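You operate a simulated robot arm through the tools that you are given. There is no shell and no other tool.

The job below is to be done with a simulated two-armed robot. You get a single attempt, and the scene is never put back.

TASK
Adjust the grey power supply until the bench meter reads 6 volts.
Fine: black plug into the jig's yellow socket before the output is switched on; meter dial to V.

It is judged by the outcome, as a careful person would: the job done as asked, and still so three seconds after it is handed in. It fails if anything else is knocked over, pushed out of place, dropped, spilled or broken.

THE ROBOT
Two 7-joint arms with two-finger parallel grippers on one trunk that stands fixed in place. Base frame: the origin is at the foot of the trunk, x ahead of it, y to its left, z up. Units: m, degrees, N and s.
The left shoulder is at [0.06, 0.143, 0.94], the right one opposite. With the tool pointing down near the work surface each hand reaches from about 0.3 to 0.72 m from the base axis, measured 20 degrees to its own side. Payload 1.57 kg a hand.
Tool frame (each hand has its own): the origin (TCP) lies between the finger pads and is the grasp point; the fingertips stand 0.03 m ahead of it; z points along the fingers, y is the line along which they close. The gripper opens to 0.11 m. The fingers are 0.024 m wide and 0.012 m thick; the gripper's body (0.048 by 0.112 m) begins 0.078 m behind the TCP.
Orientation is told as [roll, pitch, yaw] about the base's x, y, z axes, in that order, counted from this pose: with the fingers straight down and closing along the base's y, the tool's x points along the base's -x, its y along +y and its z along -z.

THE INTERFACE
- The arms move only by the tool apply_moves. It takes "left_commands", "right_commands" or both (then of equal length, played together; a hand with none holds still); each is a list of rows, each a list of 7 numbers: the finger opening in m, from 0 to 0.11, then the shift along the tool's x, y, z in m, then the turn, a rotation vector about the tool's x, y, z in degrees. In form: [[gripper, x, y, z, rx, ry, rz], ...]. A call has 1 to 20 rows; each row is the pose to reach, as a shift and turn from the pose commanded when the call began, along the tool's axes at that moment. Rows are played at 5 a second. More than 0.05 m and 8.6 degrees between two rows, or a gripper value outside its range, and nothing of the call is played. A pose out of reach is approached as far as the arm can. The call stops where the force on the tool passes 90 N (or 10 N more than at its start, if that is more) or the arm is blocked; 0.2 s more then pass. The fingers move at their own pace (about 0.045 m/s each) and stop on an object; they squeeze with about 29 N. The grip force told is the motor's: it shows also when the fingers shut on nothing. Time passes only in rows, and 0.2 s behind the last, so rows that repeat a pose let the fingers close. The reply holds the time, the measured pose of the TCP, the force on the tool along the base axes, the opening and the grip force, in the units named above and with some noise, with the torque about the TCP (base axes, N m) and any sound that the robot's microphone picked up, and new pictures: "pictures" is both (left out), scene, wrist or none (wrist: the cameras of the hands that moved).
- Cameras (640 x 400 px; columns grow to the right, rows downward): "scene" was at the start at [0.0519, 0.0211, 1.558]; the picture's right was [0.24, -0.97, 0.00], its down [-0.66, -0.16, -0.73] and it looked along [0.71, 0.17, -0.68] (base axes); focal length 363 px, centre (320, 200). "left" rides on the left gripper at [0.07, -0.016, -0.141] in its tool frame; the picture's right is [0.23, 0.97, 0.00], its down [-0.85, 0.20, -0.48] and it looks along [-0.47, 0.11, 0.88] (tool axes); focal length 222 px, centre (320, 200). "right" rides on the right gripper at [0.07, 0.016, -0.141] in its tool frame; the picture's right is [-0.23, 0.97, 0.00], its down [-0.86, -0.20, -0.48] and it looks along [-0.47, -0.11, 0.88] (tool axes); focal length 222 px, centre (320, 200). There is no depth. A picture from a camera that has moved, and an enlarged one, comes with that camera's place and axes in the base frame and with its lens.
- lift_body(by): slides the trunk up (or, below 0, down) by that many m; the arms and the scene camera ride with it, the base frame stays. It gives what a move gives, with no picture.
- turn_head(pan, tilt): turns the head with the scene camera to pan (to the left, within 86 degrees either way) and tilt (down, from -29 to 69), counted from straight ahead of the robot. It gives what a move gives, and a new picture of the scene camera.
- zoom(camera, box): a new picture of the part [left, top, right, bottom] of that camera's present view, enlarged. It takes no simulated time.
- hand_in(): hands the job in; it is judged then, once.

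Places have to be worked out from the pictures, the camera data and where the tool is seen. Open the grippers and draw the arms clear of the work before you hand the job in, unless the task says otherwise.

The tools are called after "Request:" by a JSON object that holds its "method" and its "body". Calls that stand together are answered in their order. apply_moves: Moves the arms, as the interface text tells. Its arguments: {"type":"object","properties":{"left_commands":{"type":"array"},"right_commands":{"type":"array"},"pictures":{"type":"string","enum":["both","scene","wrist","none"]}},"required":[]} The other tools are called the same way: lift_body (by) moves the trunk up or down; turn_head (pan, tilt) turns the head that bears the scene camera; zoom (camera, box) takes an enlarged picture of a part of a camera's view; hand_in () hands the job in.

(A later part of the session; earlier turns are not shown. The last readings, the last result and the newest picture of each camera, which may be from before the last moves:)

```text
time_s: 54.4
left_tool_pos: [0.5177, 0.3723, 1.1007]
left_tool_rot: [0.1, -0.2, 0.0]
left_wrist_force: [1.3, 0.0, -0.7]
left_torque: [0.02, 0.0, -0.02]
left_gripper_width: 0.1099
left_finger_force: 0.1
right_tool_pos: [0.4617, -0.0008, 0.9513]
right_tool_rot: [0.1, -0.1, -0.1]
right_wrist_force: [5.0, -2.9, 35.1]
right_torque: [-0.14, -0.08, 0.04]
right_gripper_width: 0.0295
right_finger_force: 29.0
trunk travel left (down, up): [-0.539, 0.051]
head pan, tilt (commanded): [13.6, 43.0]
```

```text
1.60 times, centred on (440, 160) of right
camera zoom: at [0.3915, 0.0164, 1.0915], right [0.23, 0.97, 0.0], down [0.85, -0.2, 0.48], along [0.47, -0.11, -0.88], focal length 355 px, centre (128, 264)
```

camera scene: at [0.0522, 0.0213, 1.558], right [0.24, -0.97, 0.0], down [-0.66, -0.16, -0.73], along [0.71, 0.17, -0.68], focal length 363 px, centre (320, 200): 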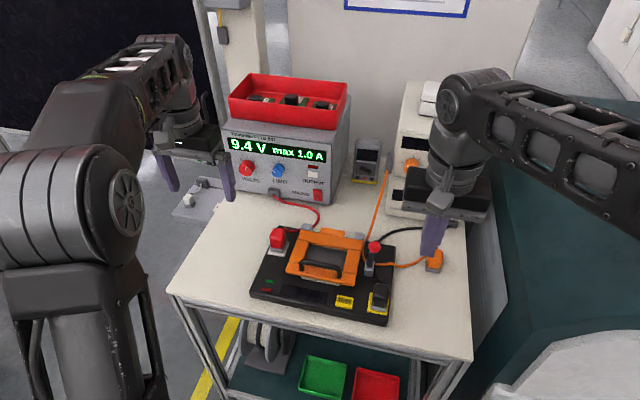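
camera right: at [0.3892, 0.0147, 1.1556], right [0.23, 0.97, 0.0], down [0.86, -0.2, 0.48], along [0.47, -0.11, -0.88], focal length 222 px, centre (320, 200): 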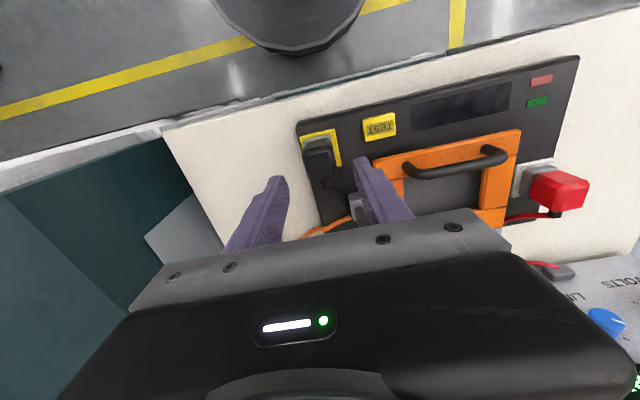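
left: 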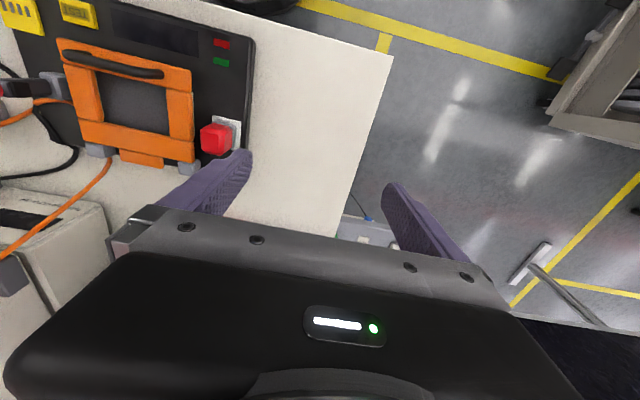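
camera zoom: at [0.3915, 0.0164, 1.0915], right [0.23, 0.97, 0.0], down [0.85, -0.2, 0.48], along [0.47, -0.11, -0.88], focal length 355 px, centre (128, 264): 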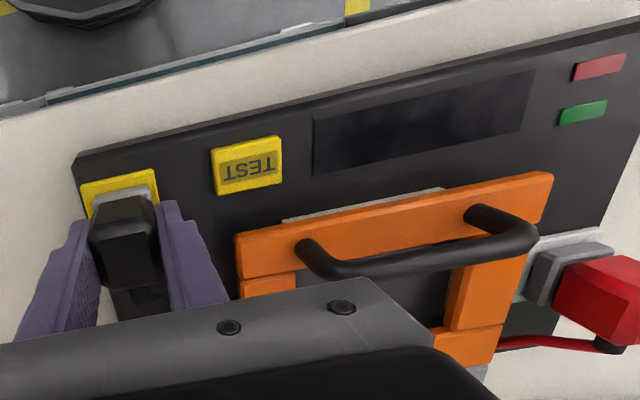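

Nothing else changed in the scene. A latch that has released may need the plug withdrawn well clear before it can catch again, so I lift the plug 40 mm, then come back down to just above the socket for a fresh insertion.

Request:
{"method": "apply_moves", "body": {"right_commands": [[0.0, 0.0, 0.0, -0.003, 0, 0, 0], [0.0, 0.0, 0.0, -0.01, 0, 0, 0], [0.0, 0.0, 0.0, -0.025, 0, 0, 0], [0.0, 0.0, 0.0, -0.043, 0, 0, 0], [0.0, 0.0, 0.0, -0.043, 0, 0, 0], [0.0, 0.0, 0.0, -0.043, 0, 0, 0]], "pictures": "none"}}

Request:
{"method": "zoom", "body": {"camera": "scene", "box": [340, 250, 430, 320]}}

Request:
{"method": "zoom", "body": {"camera": "right", "box": [260, 110, 380, 190]}}

Request:
{"method": "zoom", "body": {"camera": "left", "box": [0, 0, 80, 50]}}

```text
time_s: 55.8
left_tool_pos: [0.5182, 0.3728, 1.1003]
left_tool_rot: [0.1, -0.1, -0.1]
left_wrist_force: [0.0, 0.7, -0.4]
left_torque: [0.0, 0.02, 0.03]
left_gripper_width: 0.11
left_finger_force: 0.0
right_tool_pos: [0.4611, -0.0013, 0.9919]
right_tool_rot: [0.0, 0.0, 0.0]
right_wrist_force: [0.5, -0.2, -0.6]
right_torque: [0.02, -0.04, -0.01]
right_gripper_width: 0.0294
right_finger_force: 29.0
trunk travel left (down, up): [-0.539, 0.051]
head pan, tilt (commanded): [13.6, 43.0]
```

```text
5.71 times, centred on (385, 285) of scene
camera zoom: at [0.0519, 0.021, 1.558], right [0.24, -0.97, 0.0], down [-0.66, -0.16, -0.73], along [0.71, 0.17, -0.68], focal length 2076 px, centre (-51, -286)
```

zoom: 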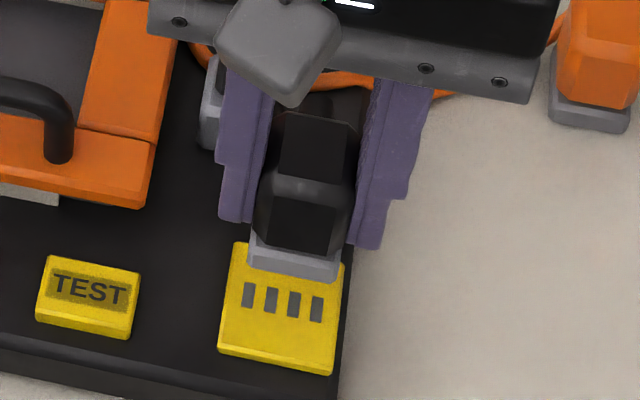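

```text
5.00 times, centred on (320, 150) of right
camera zoom: at [0.3921, 0.0158, 1.1326], right [0.23, 0.97, 0.0], down [0.86, -0.2, 0.48], along [0.47, -0.11, -0.88], focal length 1111 px, centre (320, 450)
```

zoom: 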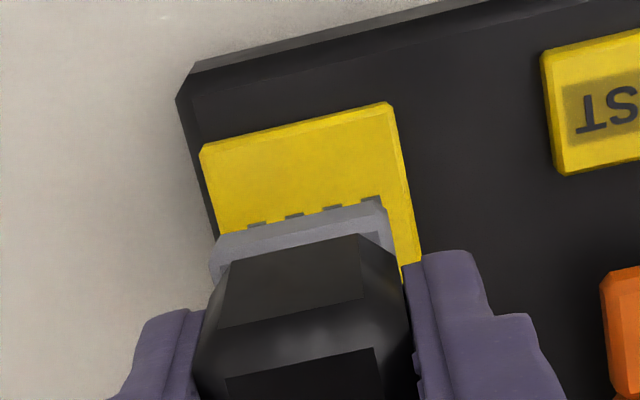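

```text
8.00 times, centred on (40, 25) of left
camera zoom: at [0.4487, 0.3552, 1.2425], right [-0.23, 0.97, 0.0], down [0.85, 0.2, 0.48], along [0.47, 0.11, -0.88], focal length 1777 px, centre (2560, 1600)
```

zoom: 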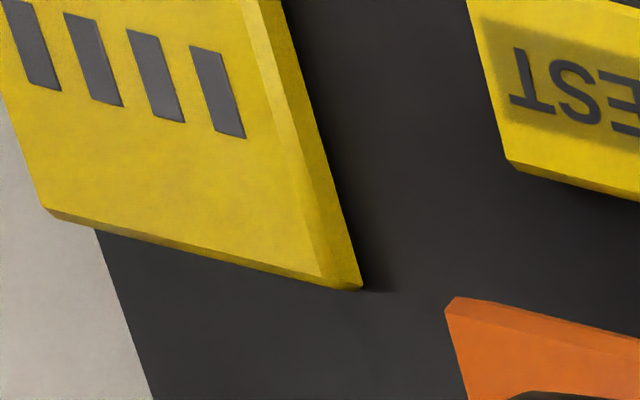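

No prongs issue visible; the plug hangs straight with slots clear below. I descend again to about 1–2 mm above the socket and check alignment.

Request:
{"method": "apply_moves", "body": {"right_commands": [[0.0, 0.0, 0.0, 0.012, 0, 0, 0], [0.0, 0.0, 0.0, 0.024, 0, 0, 0], [0.0, 0.0, 0.0, 0.034, 0, 0, 0], [0.0, 0.0, 0.0, 0.038, 0, 0, 0], [0.0, 0.0, 0.0, 0.038, 0, 0, 0]], "pictures": "none"}}

Request:
{"method": "zoom", "body": {"camera": "scene", "box": [366, 290, 402, 315]}}

Request:
{"method": "zoom", "body": {"camera": "right", "box": [290, 135, 345, 170]}}

```text
time_s: 57.0
left_tool_pos: [0.5191, 0.3727, 1.1016]
left_tool_rot: [0.2, -0.1, 0.0]
left_wrist_force: [0.0, 0.2, 0.8]
left_torque: [0.0, 0.0, -0.04]
left_gripper_width: 0.11
left_finger_force: 0.1
right_tool_pos: [0.4615, -0.0018, 0.9549]
right_tool_rot: [0.0, 0.0, -0.1]
right_wrist_force: [-0.7, 0.1, -0.4]
right_torque: [0.03, 0.03, -0.01]
right_gripper_width: 0.0294
right_finger_force: 29.2
trunk travel left (down, up): [-0.539, 0.051]
head pan, tilt (commanded): [13.6, 43.0]
```

```text
16.00 times, centred on (384, 302) of scene
camera zoom: at [0.052, 0.0211, 1.558], right [0.24, -0.97, 0.0], down [-0.66, -0.16, -0.73], along [0.71, 0.17, -0.68], focal length 5813 px, centre (-704, -1440)
```

zoom: 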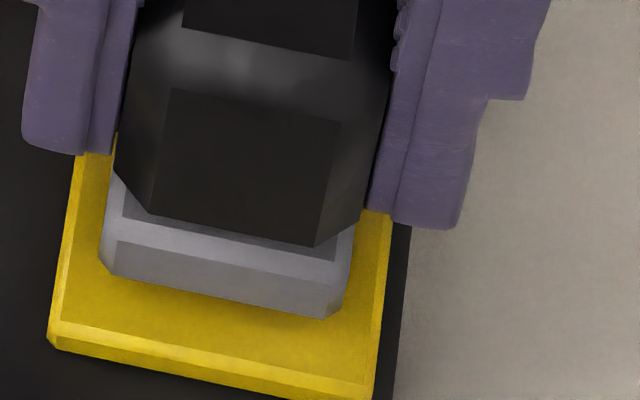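

```text
11.43 times, centred on (318, 152) of right
camera zoom: at [0.3924, 0.0162, 1.0952], right [0.23, 0.97, 0.0], down [0.86, -0.2, 0.48], along [0.47, -0.11, -0.88], focal length 2538 px, centre (349, 743)
```

zoom: 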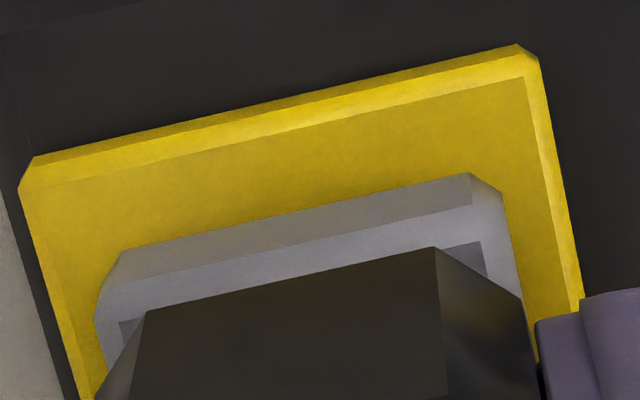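

The plug is about 1 mm too far +x at this height. I correct it and press down in 0.5–1 mm steps.

Request:
{"method": "apply_moves", "body": {"right_commands": [[0.0, 0.001, 0.0, 0.0, 0, 0, 0], [0.0, 0.001, 0.0, 0.001, 0, 0, 0], [0.0, 0.001, 0.0, 0.002, 0, 0, 0], [0.0, 0.001, 0.0, 0.003, 0, 0, 0], [0.0, 0.001, 0.0, 0.004, 0, 0, 0], [0.0, 0.001, 0.0, 0.004, 0, 0, 0]], "pictures": "none"}}

Request:
{"method": "zoom", "body": {"camera": "scene", "box": [366, 290, 402, 315]}}

```text
time_s: 58.4
left_tool_pos: [0.5186, 0.372, 1.101]
left_tool_rot: [0.1, -0.2, 0.0]
left_wrist_force: [0.2, 0.5, 0.5]
left_torque: [0.0, 0.04, 0.04]
left_gripper_width: 0.11
left_finger_force: 0.1
right_tool_pos: [0.4598, -0.0021, 0.9515]
right_tool_rot: [0.0, -0.1, 0.0]
right_wrist_force: [-0.3, -3.3, 8.5]
right_torque: [-0.02, 0.05, 0.12]
right_gripper_width: 0.0294
right_finger_force: 28.7
trunk travel left (down, up): [-0.539, 0.051]
head pan, tilt (commanded): [13.6, 43.0]
heard: snap
```

```text
16.00 times, centred on (384, 302) of scene
camera zoom: at [0.0516, 0.021, 1.5581], right [0.24, -0.97, 0.0], down [-0.66, -0.16, -0.73], along [0.71, 0.17, -0.68], focal length 5813 px, centre (-704, -1440)
```

zoom: 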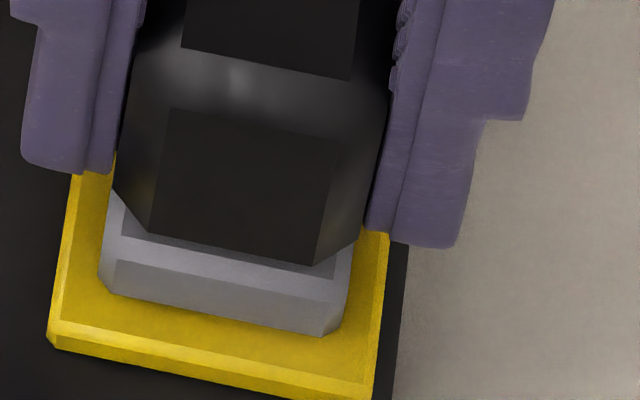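

Snap heard again with only 8.5 N load, so the re-arming idea was right and the plug is latched at this pose. Now I open the fingers slowly with no hand motion at all.

Request:
{"method": "apply_moves", "body": {"right_commands": [[0.031, 0, 0, 0, 0, 0, 0], [0.034, 0, 0, 0, 0, 0, 0], [0.04, 0, 0, 0, 0, 0, 0], [0.046, 0, 0, 0, 0, 0, 0], [0.05, 0, 0, 0, 0, 0, 0], [0.05, 0, 0, 0, 0, 0, 0]], "pictures": "none"}}

Request:
{"method": "zoom", "body": {"camera": "scene", "box": [366, 290, 402, 315]}}

Request:
{"method": "zoom", "body": {"camera": "right", "box": [280, 125, 360, 180]}}

```text
time_s: 59.8
left_tool_pos: [0.5183, 0.3724, 1.1011]
left_tool_rot: [0.1, -0.1, 0.0]
left_wrist_force: [-0.5, 0.0, 0.3]
left_torque: [-0.01, 0.04, -0.01]
left_gripper_width: 0.1099
left_finger_force: 0.1
right_tool_pos: [0.4601, -0.0016, 0.9491]
right_tool_rot: [0.0, -0.1, 0.0]
right_wrist_force: [0.2, 0.9, 0.6]
right_torque: [0.01, 0.03, 0.03]
right_gripper_width: 0.05
right_finger_force: 0.0
trunk travel left (down, up): [-0.539, 0.051]
head pan, tilt (commanded): [13.6, 43.0]
```

```text
16.00 times, centred on (384, 302) of scene
camera zoom: at [0.052, 0.0211, 1.558], right [0.24, -0.97, 0.0], down [-0.66, -0.16, -0.73], along [0.71, 0.17, -0.68], focal length 5813 px, centre (-704, -1440)
```

zoom: 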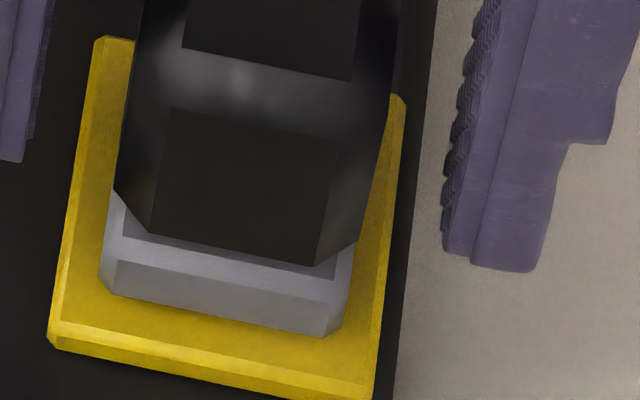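

```text
7.27 times, centred on (320, 152) of right
camera zoom: at [0.3912, 0.0163, 1.0913], right [0.23, 0.97, 0.0], down [0.85, -0.2, 0.48], along [0.47, -0.11, -0.88], focal length 1615 px, centre (320, 546)
```

zoom: 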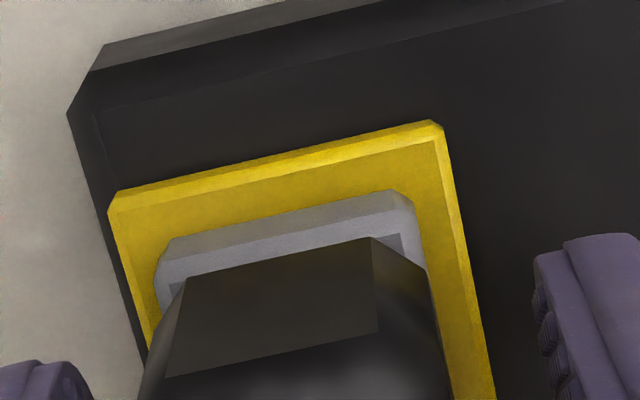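

No second snap: the plug stays latched. I withdraw the hand straight up with the fingers open, well clear of it.

Request:
{"method": "apply_moves", "body": {"right_commands": [[0.055, 0, 0, -0.01, 0, 0, 0], [0.055, 0, 0, -0.03, 0, 0, 0], [0.055, 0, 0, -0.06, 0, 0, 0], [0.055, 0, 0, -0.1, 0, 0, 0], [0.055, 0, 0, -0.14, 0, 0, 0], [0.055, 0, 0, -0.15, 0, 0, 0]], "pictures": "both"}}

Request:
{"method": "zoom", "body": {"camera": "scene", "box": [366, 290, 402, 315]}}

Request:
{"method": "zoom", "body": {"camera": "scene", "box": [210, 110, 340, 215]}}

```text
time_s: 61.2
left_tool_pos: [0.5202, 0.3722, 1.0999]
left_tool_rot: [0.1, -0.2, 0.0]
left_wrist_force: [0.2, -0.5, -0.5]
left_torque: [0.0, 0.03, 0.01]
left_gripper_width: 0.11
left_finger_force: 0.1
right_tool_pos: [0.4602, -0.0013, 1.1015]
right_tool_rot: [0.0, 0.0, 0.0]
right_wrist_force: [0.5, 0.0, -0.3]
right_torque: [0.04, -0.01, -0.02]
right_gripper_width: 0.0551
right_finger_force: 0.1
trunk travel left (down, up): [-0.539, 0.051]
head pan, tilt (commanded): [13.6, 43.0]
camera scene: at [0.0521, 0.0211, 1.558], right [0.24, -0.97, 0.0], down [-0.66, -0.16, -0.73], along [0.71, 0.17, -0.68], focal length 363 px, centre (320, 200)
camera right: at [0.3907, 0.0171, 1.2423], right [0.23, 0.97, 0.0], down [0.86, -0.2, 0.48], along [0.47, -0.11, -0.88], focal length 222 px, centre (320, 200)
```

scene: 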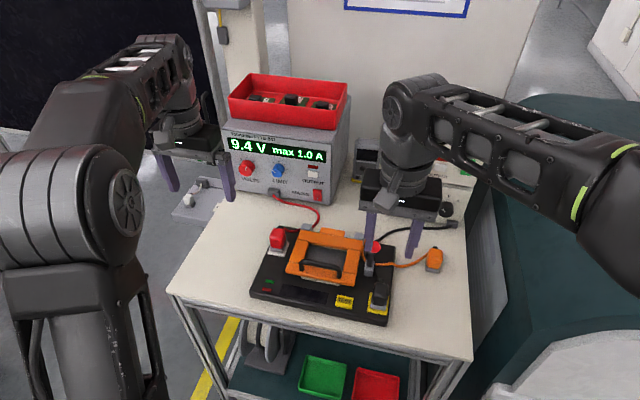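
right: 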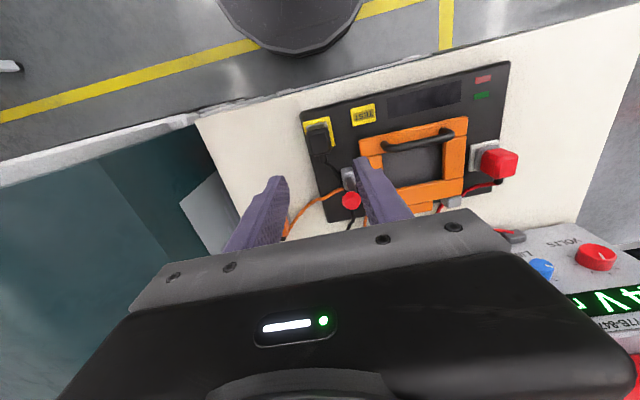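

```text
16.00 times, centred on (384, 302) of scene
camera zoom: at [0.0521, 0.0211, 1.558], right [0.24, -0.97, 0.0], down [-0.66, -0.16, -0.73], along [0.71, 0.17, -0.68], focal length 5813 px, centre (-704, -1440)
```

zoom: 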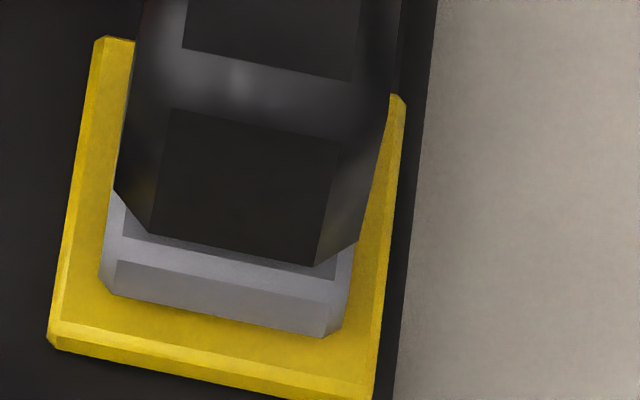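

```text
3.81 times, centred on (275, 162) of scene
camera zoom: at [0.0521, 0.0211, 1.558], right [0.24, -0.97, 0.0], down [-0.66, -0.16, -0.73], along [0.71, 0.17, -0.68], focal length 1384 px, centre (491, 343)
```

zoom: 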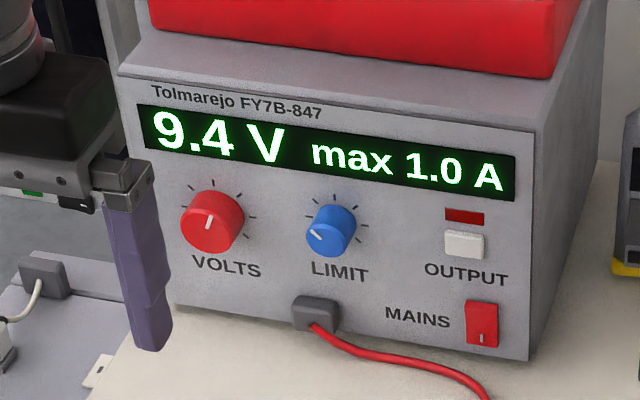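

The plug is stable at the snapped pose. Next is the meter dial: I move the right hand to the right (y≈−0.2, safe distance from the teal wall) so the scene camera can see the bench meter clearly.

Request:
{"method": "apply_moves", "body": {"right_commands": [[0.055, 0, -0.04, 0, 0, 0, 0], [0.055, 0, -0.08, 0, 0, 0, 0], [0.055, 0.0, -0.12, 0, 0, 0, 0], [0.055, 0.0, -0.16, 0, 0, 0, 0], [0.055, 0.0, -0.2, 0, 0, 0, 0], [0.055, 0.0, -0.2, 0, 0, 0, 0]], "pictures": "both"}}

Request:
{"method": "zoom", "body": {"camera": "scene", "box": [380, 170, 470, 230]}}

Request:
{"method": "zoom", "body": {"camera": "left", "box": [0, 140, 160, 280]}}

```text
time_s: 62.6
left_tool_pos: [0.5188, 0.3723, 1.1]
left_tool_rot: [0.1, -0.2, 0.0]
left_wrist_force: [-1.1, -0.1, 0.0]
left_torque: [-0.03, 0.02, 0.01]
left_gripper_width: 0.1099
left_finger_force: 0.0
right_tool_pos: [0.4603, -0.2005, 1.0997]
right_tool_rot: [0.0, 0.0, 0.0]
right_wrist_force: [-0.1, -0.2, -0.3]
right_torque: [-0.03, 0.0, 0.01]
right_gripper_width: 0.055
right_finger_force: 0.0
trunk travel left (down, up): [-0.539, 0.051]
head pan, tilt (commanded): [13.6, 43.0]
camera scene: at [0.0521, 0.0216, 1.558], right [0.24, -0.97, 0.0], down [-0.66, -0.16, -0.73], along [0.71, 0.17, -0.68], focal length 363 px, centre (320, 200)
camera right: at [0.392, -0.1822, 1.2409], right [0.23, 0.97, 0.0], down [0.86, -0.2, 0.48], along [0.47, -0.11, -0.88], focal length 222 px, centre (320, 200)
```

scene: 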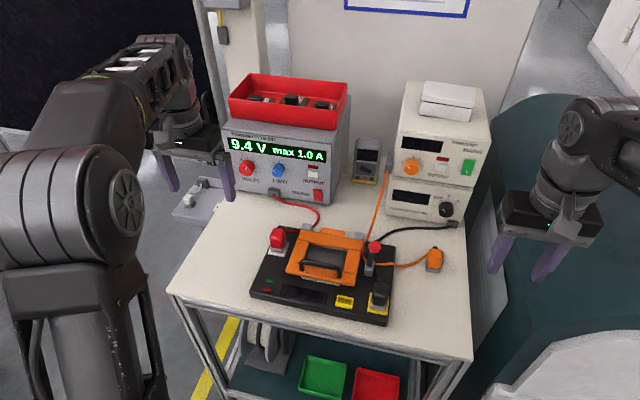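
right: 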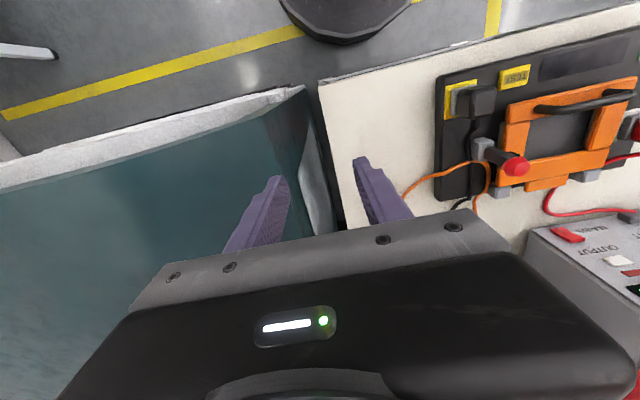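

```text
6.67 times, centred on (425, 200) of scene
camera zoom: at [0.0521, 0.0216, 1.558], right [0.24, -0.97, 0.0], down [-0.66, -0.16, -0.73], along [0.71, 0.17, -0.68], focal length 2422 px, centre (-380, 200)
```

zoom: 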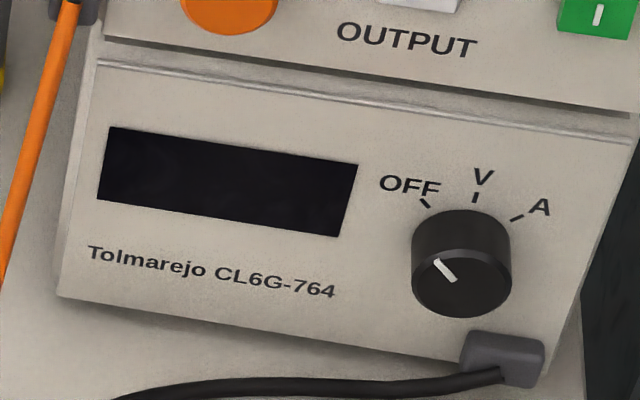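

```text
2.86 times, centred on (80, 210) of left
camera zoom: at [0.4488, 0.3558, 1.2423], right [-0.23, 0.97, 0.0], down [0.85, 0.2, 0.48], along [0.47, 0.11, -0.88], focal length 635 px, centre (1006, 171)
```

zoom: 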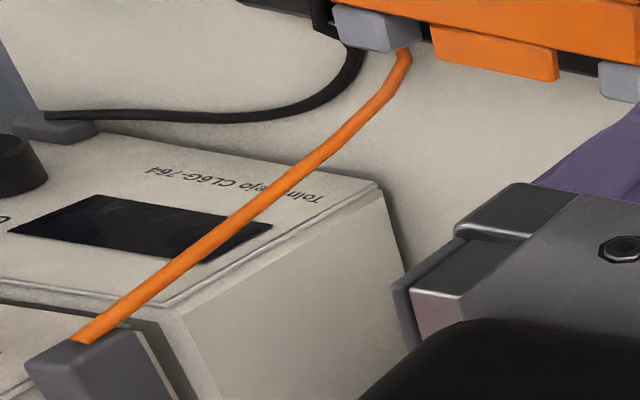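

The panel is vertical at x≈0.74 (dial axis along x), dial centre at about y=−0.127, z=0.948, front face x≈0.717, radius ≈0.018, with OFF/V/A 45° apart — so it needs a 45° clockwise turn (+roll about x). I pitch the right tool to point forward and 30° down, moving to a standoff in front of the dial.

Request:
{"method": "apply_moves", "body": {"right_commands": [[0.06, -0.012, 0.009, 0.0, 0, -7.5, 0], [0.06, -0.025, 0.018, 0.0, 0, -15, 0], [0.06, -0.04, 0.027, 0.0, 0, -22.5, 0], [0.06, -0.055, 0.036, 0.005, 0, -30, 0], [0.06, -0.07, 0.046, 0.01, 0, -37.5, 0], [0.06, -0.085, 0.056, 0.015, 0, -45, 0], [0.06, -0.1, 0.065, 0.02, 0, -52.5, 0], [0.06, -0.115, 0.074, 0.025, 0, -60, 0], [0.06, -0.115, 0.074, 0.025, 0, -60, 0], [0.06, -0.115, 0.074, 0.025, 0, -60, 0]], "pictures": "both"}}

```text
time_s: 64.8
left_tool_pos: [0.5204, 0.3719, 1.1008]
left_tool_rot: [0.1, 0.0, 0.0]
left_wrist_force: [0.3, -0.4, 0.2]
left_torque: [-0.01, 0.0, 0.05]
left_gripper_width: 0.1101
left_finger_force: 0.0
right_tool_pos: [0.577, -0.1263, 1.0753]
right_tool_rot: [0.0, -59.9, 0.1]
right_wrist_force: [-0.7, 0.3, -0.5]
right_torque: [0.02, -0.01, 0.03]
right_gripper_width: 0.0601
right_finger_force: 0.0
trunk travel left (down, up): [-0.539, 0.051]
head pan, tilt (commanded): [13.6, 43.0]
camera scene: at [0.0522, 0.0211, 1.558], right [0.24, -0.97, 0.0], down [-0.66, -0.16, -0.73], along [0.71, 0.17, -0.68], focal length 363 px, centre (320, 200)
camera right: at [0.4196, -0.1093, 1.0849], right [0.11, 0.97, 0.2], down [0.01, -0.2, 0.98], along [0.99, -0.11, -0.04], focal length 222 px, centre (320, 200)
```

scene: 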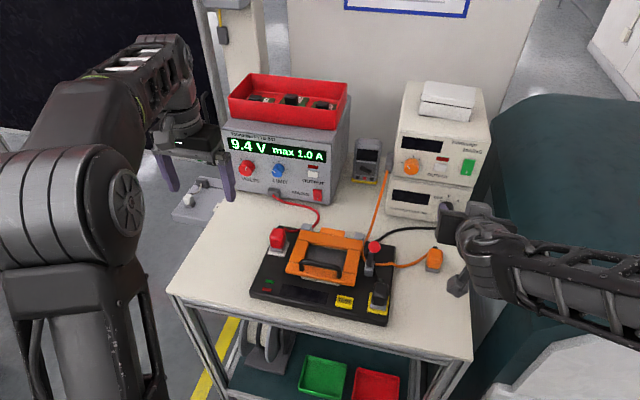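
right: 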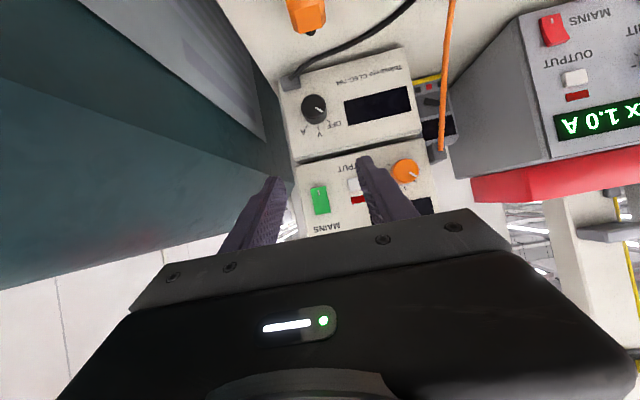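

The tool now points forward and 30° down, and its camera sees both white panels. I zoom on the dial for an accurate position.

Request:
{"method": "zoom", "body": {"camera": "right", "box": [260, 60, 420, 160]}}

Request:
{"method": "zoom", "body": {"camera": "scene", "box": [380, 170, 500, 300]}}

```text
4.00 times, centred on (340, 110) of right
camera zoom: at [0.4196, -0.1093, 1.0849], right [0.11, 0.97, 0.2], down [0.01, -0.2, 0.98], along [0.99, -0.11, -0.04], focal length 888 px, centre (240, 560)
```

zoom: 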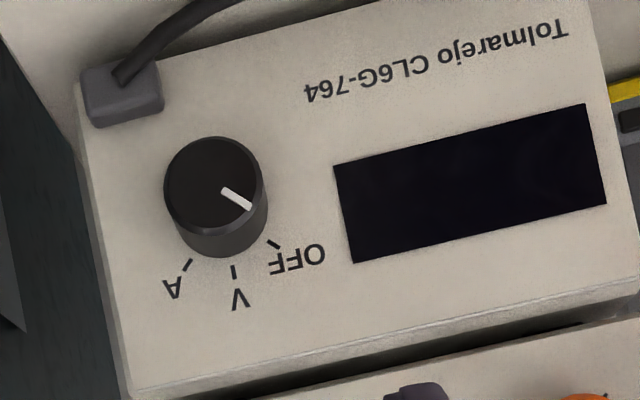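

```text
3.08 times, centred on (440, 235) of scene
camera zoom: at [0.0522, 0.0211, 1.558], right [0.24, -0.97, 0.0], down [-0.66, -0.16, -0.73], along [0.71, 0.17, -0.68], focal length 1118 px, centre (-49, 92)
```

zoom: 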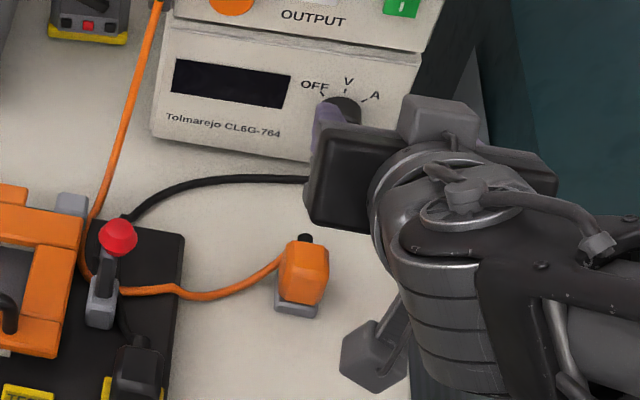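

Combining both views, the dial centre is about (y −0.127, z 0.947). I move to a standoff 7 cm short of the dial, rolled −22.5° so I can turn from −22.5° to +22.5°; the orange plug (x≈0.59–0.62, top 0.93) stays clear below.

Request:
{"method": "apply_moves", "body": {"right_commands": [[0.06, 0.0082, 0.0034, 0.0211, 2.25, 0, -3.9], [0.06, 0.0164, 0.0069, 0.0422, 4.5, 0, -7.8], [0.06, 0.0247, 0.0103, 0.0633, 6.75, 0, -11.69], [0.06, 0.0329, 0.0138, 0.0844, 9.0, 0, -15.59], [0.06, 0.0411, 0.0172, 0.1055, 11.25, 0, -19.49], [0.06, 0.0411, 0.0172, 0.1055, 11.25, 0, -19.49], [0.06, 0.0411, 0.0172, 0.1055, 11.25, 0, -19.49]], "pictures": "both"}}

Request:
{"method": "zoom", "body": {"camera": "right", "box": [200, 80, 440, 230]}}

Request:
{"method": "zoom", "body": {"camera": "scene", "box": [380, 170, 500, 280]}}

```text
time_s: 66.4
left_tool_pos: [0.5195, 0.3723, 1.1]
left_tool_rot: [0.1, 0.0, 0.0]
left_wrist_force: [-0.4, -0.1, -0.2]
left_torque: [-0.01, -0.02, -0.04]
left_gripper_width: 0.1101
left_finger_force: 0.0
right_tool_pos: [0.6474, -0.1114, 0.9867]
right_tool_rot: [-39.7, -53.1, 33.6]
right_wrist_force: [0.7, -0.2, 0.4]
right_torque: [0.0, 0.03, 0.0]
right_gripper_width: 0.0601
right_finger_force: 0.0
trunk travel left (down, up): [-0.539, 0.051]
head pan, tilt (commanded): [13.6, 43.0]
camera scene: at [0.0522, 0.0212, 1.558], right [0.24, -0.97, 0.0], down [-0.66, -0.16, -0.73], along [0.71, 0.17, -0.68], focal length 363 px, centre (320, 200)
camera right: at [0.4911, -0.09, 0.9905], right [0.11, 0.97, -0.19], down [0.01, 0.19, 0.98], along [0.99, -0.11, 0.01], focal length 222 px, centre (320, 200)
```

scene: 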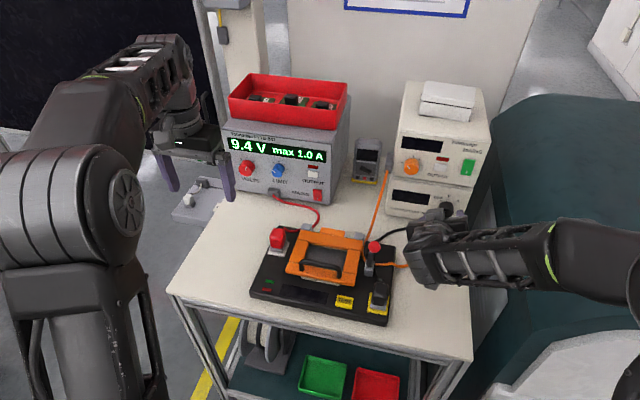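
right: 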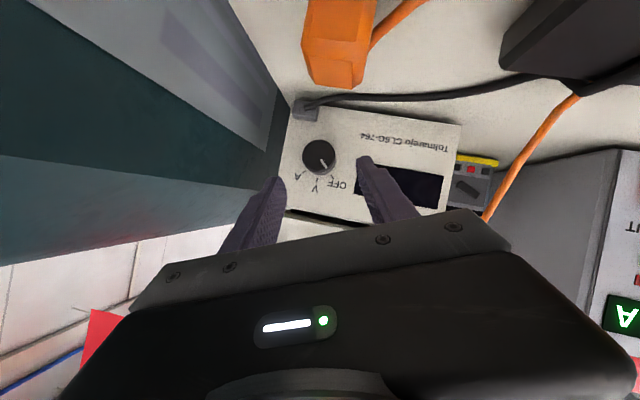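

```text
2.67 times, centred on (320, 155) of right
camera zoom: at [0.4911, -0.09, 0.9905], right [0.11, 0.97, -0.19], down [0.01, 0.19, 0.98], along [0.99, -0.11, 0.01], focal length 592 px, centre (320, 320)
```

zoom: 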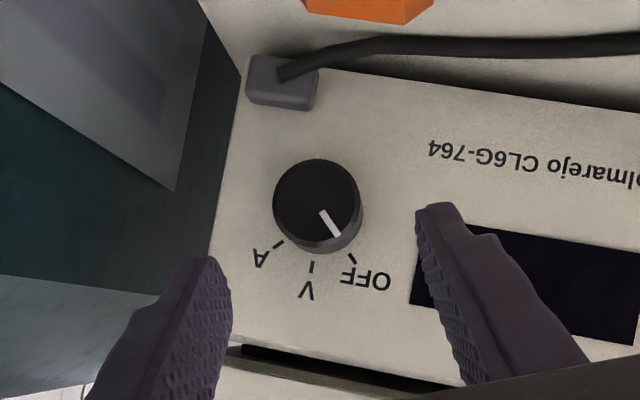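

```text
3.64 times, centred on (440, 225) of scene
camera zoom: at [0.0522, 0.0212, 1.558], right [0.24, -0.97, 0.0], down [-0.66, -0.16, -0.73], along [0.71, 0.17, -0.68], focal length 1321 px, centre (-116, 109)
```

zoom: 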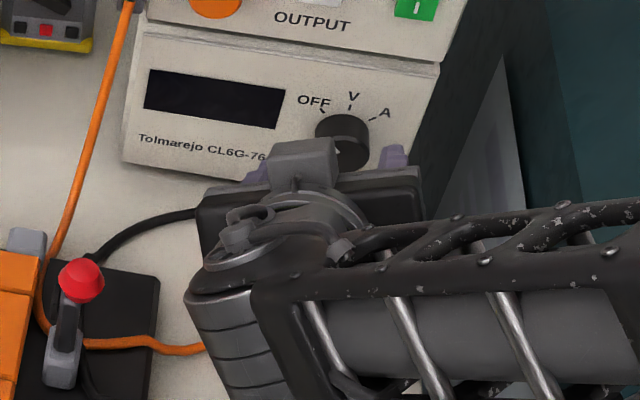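

The fingers straddle the dial's axis as planned and the camera body is clear of the orange plug. I advance 6 cm along the tool axis, slowing near the dial.

Request:
{"method": "apply_moves", "body": {"right_commands": [[0.06, 0, 0, 0.015, 0, 0, 0], [0.06, 0, 0, 0.03, 0, 0, 0], [0.06, 0, 0, 0.045, 0, 0, 0], [0.06, 0, 0, 0.055, 0, 0, 0], [0.06, 0, 0, 0.06, 0, 0, 0], [0.06, 0, 0, 0.06, 0, 0, 0]], "pictures": "both"}}

Request:
{"method": "zoom", "body": {"camera": "right", "box": [200, 80, 440, 230]}}

Request:
{"method": "zoom", "body": {"camera": "scene", "box": [380, 170, 500, 280]}}

Request:
{"method": "zoom", "body": {"camera": "left", "box": [0, 100, 160, 260]}}

```text
time_s: 67.8
left_tool_pos: [0.5188, 0.3723, 1.1001]
left_tool_rot: [0.1, -0.1, 0.0]
left_wrist_force: [-0.5, -0.2, 0.3]
left_torque: [0.01, -0.02, -0.03]
left_gripper_width: 0.1098
left_finger_force: 0.1
right_tool_pos: [0.6978, -0.1219, 0.9598]
right_tool_rot: [-39.6, -53.1, 33.6]
right_wrist_force: [0.2, 0.1, -0.3]
right_torque: [-0.02, 0.02, 0.01]
right_gripper_width: 0.0599
right_finger_force: 0.0
trunk travel left (down, up): [-0.539, 0.051]
head pan, tilt (commanded): [13.6, 43.0]
camera scene: at [0.0519, 0.0211, 1.558], right [0.24, -0.97, 0.0], down [-0.66, -0.16, -0.73], along [0.71, 0.17, -0.68], focal length 363 px, centre (320, 200)
camera right: at [0.5416, -0.1016, 0.9626], right [0.11, 0.97, -0.19], down [0.01, 0.19, 0.98], along [0.99, -0.11, 0.01], focal length 222 px, centre (320, 200)
```

scene: 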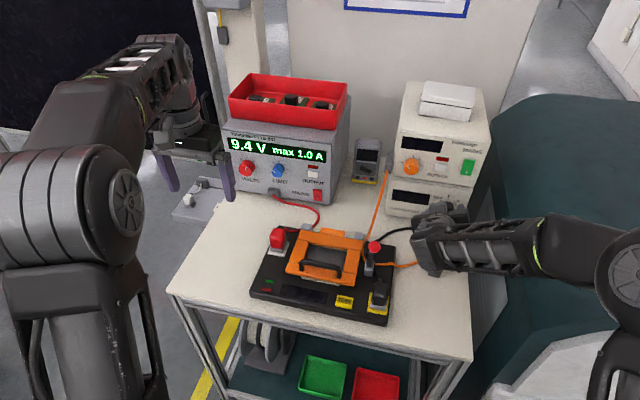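
right: 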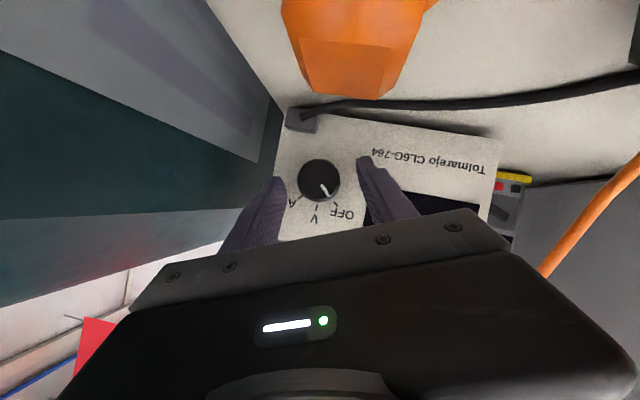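

```text
2.67 times, centred on (320, 155) of right
camera zoom: at [0.5416, -0.1016, 0.9626], right [0.11, 0.97, -0.19], down [0.01, 0.19, 0.98], along [0.99, -0.11, 0.01], focal length 592 px, centre (320, 320)
```

zoom: 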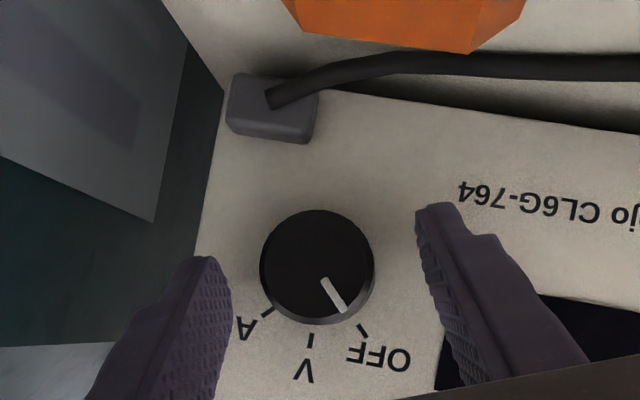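

```text
3.64 times, centred on (440, 225) of scene
camera zoom: at [0.0519, 0.0211, 1.558], right [0.24, -0.97, 0.0], down [-0.66, -0.16, -0.73], along [0.71, 0.17, -0.68], focal length 1321 px, centre (-116, 109)
```

zoom: 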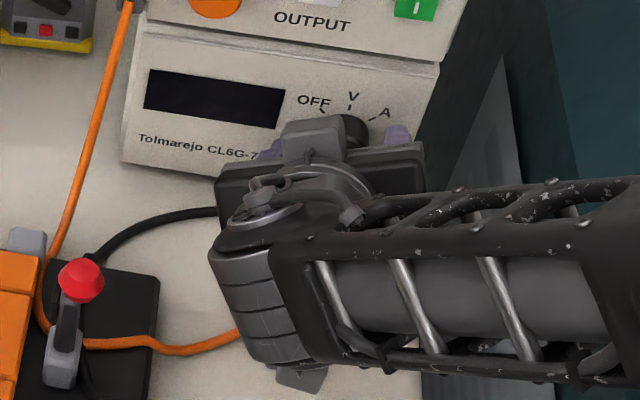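

```text
2.50 times, centred on (80, 180) of left
camera zoom: at [0.4487, 0.3553, 1.2425], right [-0.23, 0.97, 0.0], down [0.85, 0.2, 0.48], along [0.47, 0.11, -0.88], focal length 555 px, centre (920, 250)
```

zoom: 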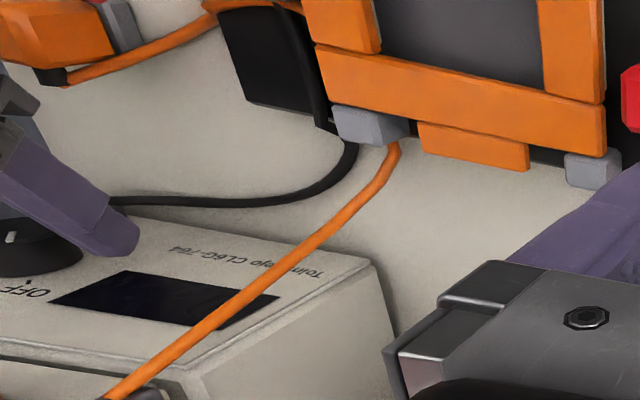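

The dial is centred between the fingers within ~1 mm. I advance the last 9 mm with a 1 mm sideways trim and then close on the dial.

Request:
{"method": "apply_moves", "body": {"right_commands": [[0.06, 0, 0.001, 0.004, 0, 0, 0], [0.06, 0, 0.001, 0.009, 0, 0, 0], [0.06, 0, 0.001, 0.009, 0, 0, 0], [0.045, 0, 0.001, 0.009, 0, 0, 0], [0.03, 0, 0.001, 0.009, 0, 0, 0], [0.01, 0, 0.001, 0.009, 0, 0, 0], [0.0, 0, 0.001, 0.009, 0, 0, 0], [0.0, 0, 0.001, 0.009, 0, 0, 0]], "pictures": "wrist"}}

Request:
{"method": "zoom", "body": {"camera": "right", "box": [200, 80, 440, 230]}}

Request:
{"method": "zoom", "body": {"camera": "left", "box": [0, 160, 100, 260]}}

```text
time_s: 69.6
left_tool_pos: [0.5164, 0.3731, 1.1006]
left_tool_rot: [0.1, -0.2, -0.1]
left_wrist_force: [0.4, -0.3, 0.5]
left_torque: [0.03, -0.02, 0.01]
left_gripper_width: 0.1102
left_finger_force: 0.1
right_tool_pos: [0.7028, -0.1226, 0.9583]
right_tool_rot: [-39.7, -53.2, 33.7]
right_wrist_force: [-25.3, 2.1, 4.8]
right_torque: [-0.08, 0.15, 0.27]
right_gripper_width: 0.0358
right_finger_force: 17.6
trunk travel left (down, up): [-0.539, 0.051]
head pan, tilt (commanded): [13.6, 43.0]
camera right: at [0.5463, -0.1025, 0.9599], right [0.11, 0.97, -0.19], down [0.01, 0.19, 0.98], along [0.99, -0.11, 0.01], focal length 222 px, centre (320, 200)
```

right: 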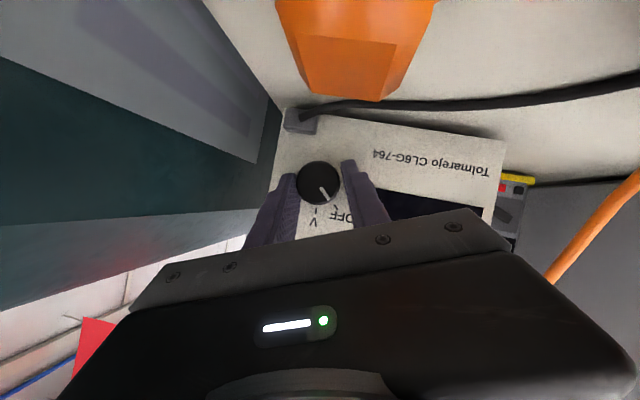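

```text
2.67 times, centred on (320, 155) of right
camera zoom: at [0.5463, -0.1025, 0.9599], right [0.11, 0.97, -0.19], down [0.01, 0.19, 0.98], along [0.99, -0.11, 0.01], focal length 592 px, centre (320, 320)
```

zoom: 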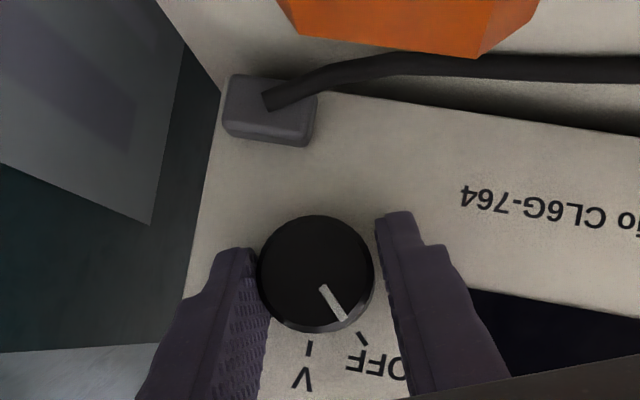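

```text
4.00 times, centred on (50, 210) of left
camera zoom: at [0.4456, 0.3555, 1.2437], right [-0.23, 0.97, 0.0], down [0.85, 0.2, 0.48], along [0.47, 0.11, -0.88], focal length 888 px, centre (1400, 160)
```

zoom: 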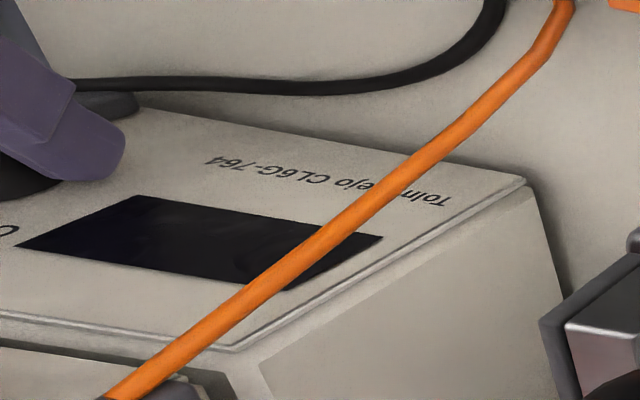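

The fingertips pushed lightly against the panel (25 N along −x). I open slightly, back off 5 mm along the tool axis, and regrip.

Request:
{"method": "apply_moves", "body": {"right_commands": [[0.045, 0, 0, -0.002, 0, 0, 0], [0.045, 0, 0, -0.005, 0, 0, 0], [0.045, 0, 0, -0.005, 0, 0, 0], [0.03, 0, 0, -0.005, 0, 0, 0], [0.01, 0, 0, -0.005, 0, 0, 0], [0.0, 0, 0, -0.005, 0, 0, 0], [0.0, 0, 0, -0.005, 0, 0, 0]], "pictures": "none"}}

Request:
{"method": "zoom", "body": {"camera": "right", "box": [200, 80, 440, 230]}}

Request:
{"method": "zoom", "body": {"camera": "scene", "box": [380, 170, 500, 280]}}

```text
time_s: 71.2
left_tool_pos: [0.5189, 0.3714, 1.1005]
left_tool_rot: [0.2, -0.1, 0.0]
left_wrist_force: [0.8, -0.2, -0.7]
left_torque: [0.0, 0.0, -0.03]
left_gripper_width: 0.11
left_finger_force: 0.2
right_tool_pos: [0.7022, -0.1235, 0.9596]
right_tool_rot: [-39.9, -53.3, 33.7]
right_wrist_force: [7.2, -4.2, 7.0]
right_torque: [-0.05, 0.04, 0.32]
right_gripper_width: 0.0338
right_finger_force: 39.9
trunk travel left (down, up): [-0.539, 0.051]
head pan, tilt (commanded): [13.6, 43.0]
```

```text
2.67 times, centred on (320, 155) of right
camera zoom: at [0.5457, -0.1028, 0.9607], right [0.12, 0.97, -0.19], down [0.01, 0.19, 0.98], along [0.99, -0.12, 0.01], focal length 592 px, centre (320, 320)
```

zoom: 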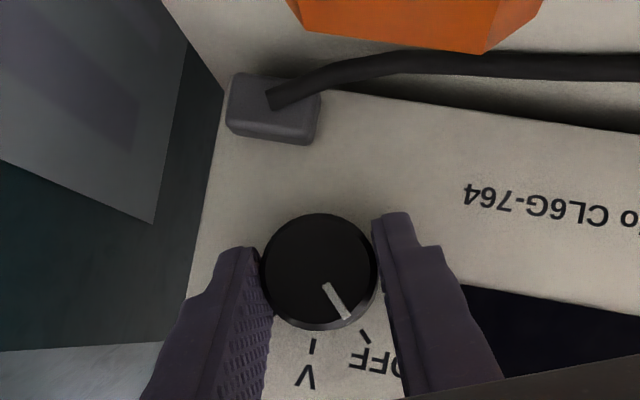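

```text
3.64 times, centred on (440, 225) of scene
camera zoom: at [0.0524, 0.0204, 1.558], right [0.24, -0.97, 0.0], down [-0.66, -0.16, -0.73], along [0.71, 0.17, -0.68], focal length 1321 px, centre (-116, 109)
```

zoom: 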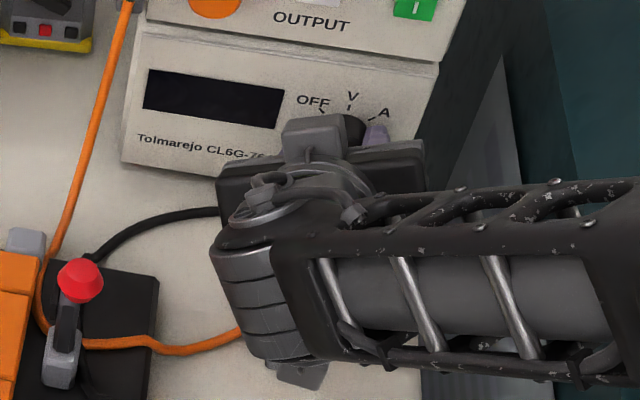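

The dial is gripped (34 mm, firm) with only small forces. I turn it 45° clockwise about its own axis in 7.5° steps.

Request:
{"method": "apply_moves", "body": {"right_commands": [[0.0, 0.00035, -0.00142, 0.0002, -3.75, 0, 6.5], [0.0, 0.00086, -0.00277, 0.0005, -7.5, 0, 12.99], [0.0, 0.00151, -0.00404, 0.00087, -11.25, 0, 19.49], [0.0, 0.00232, -0.00519, 0.00134, -15, 0, 25.98], [0.0, 0.00323, -0.00622, 0.00186, -18.75, 0, 32.48], [0.0, 0.00426, -0.0071, 0.00246, -22.5, 0, 38.97], [0.0, 0.00426, -0.0071, 0.00246, -22.5, 0, 38.97]], "pictures": "both"}}

Request:
{"method": "zoom", "body": {"camera": "right", "box": [200, 80, 440, 230]}}

Request:
{"method": "zoom", "body": {"camera": "scene", "box": [380, 170, 500, 280]}}

```text
time_s: 72.8
left_tool_pos: [0.5165, 0.3724, 1.1009]
left_tool_rot: [0.0, -0.2, 0.1]
left_wrist_force: [0.4, 0.1, -0.4]
left_torque: [0.04, -0.02, 0.03]
left_gripper_width: 0.11
left_finger_force: 0.1
right_tool_pos: [0.7032, -0.1307, 0.9588]
right_tool_rot: [40.1, -53.3, -34.0]
right_wrist_force: [8.6, -4.7, 22.8]
right_torque: [0.07, -0.36, -0.67]
right_gripper_width: 0.0339
right_finger_force: 41.0
trunk travel left (down, up): [-0.539, 0.051]
head pan, tilt (commanded): [13.6, 43.0]
camera scene: at [0.0504, 0.0208, 1.5582], right [0.24, -0.97, 0.0], down [-0.66, -0.16, -0.73], along [0.71, 0.17, -0.68], focal length 363 px, centre (320, 200)
camera right: at [0.5454, -0.1178, 0.9727], right [0.11, 0.82, 0.56], down [0.01, -0.56, 0.83], along [0.99, -0.09, -0.07], focal length 222 px, centre (320, 200)
```

scene: 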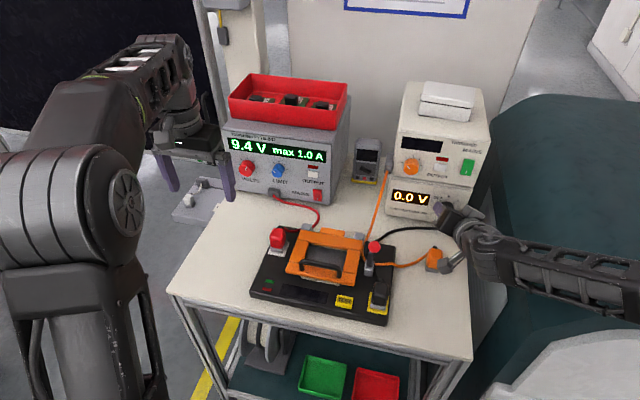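
right: 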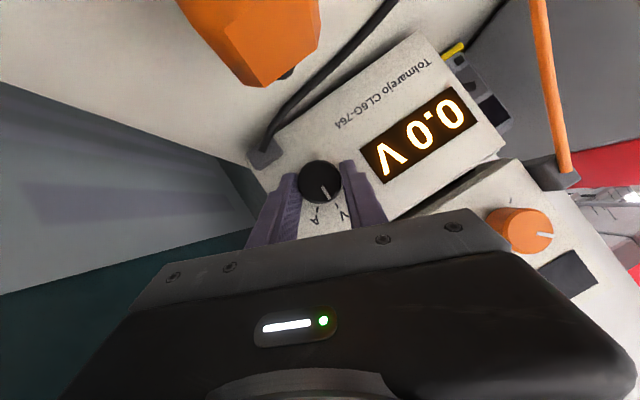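

```text
2.67 times, centred on (320, 155) of right
camera zoom: at [0.5454, -0.1178, 0.9727], right [0.11, 0.82, 0.56], down [0.01, -0.56, 0.83], along [0.99, -0.09, -0.07], focal length 592 px, centre (320, 320)
```

zoom: 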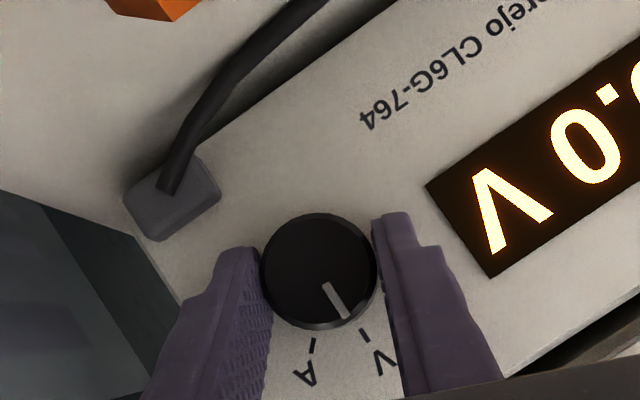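

```text
3.64 times, centred on (440, 225) of scene
camera zoom: at [0.0504, 0.0208, 1.5582], right [0.24, -0.97, 0.0], down [-0.66, -0.16, -0.73], along [0.71, 0.17, -0.68], focal length 1321 px, centre (-116, 109)
```

zoom: 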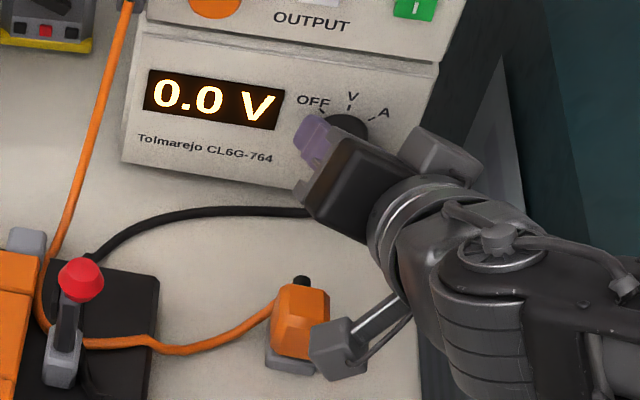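

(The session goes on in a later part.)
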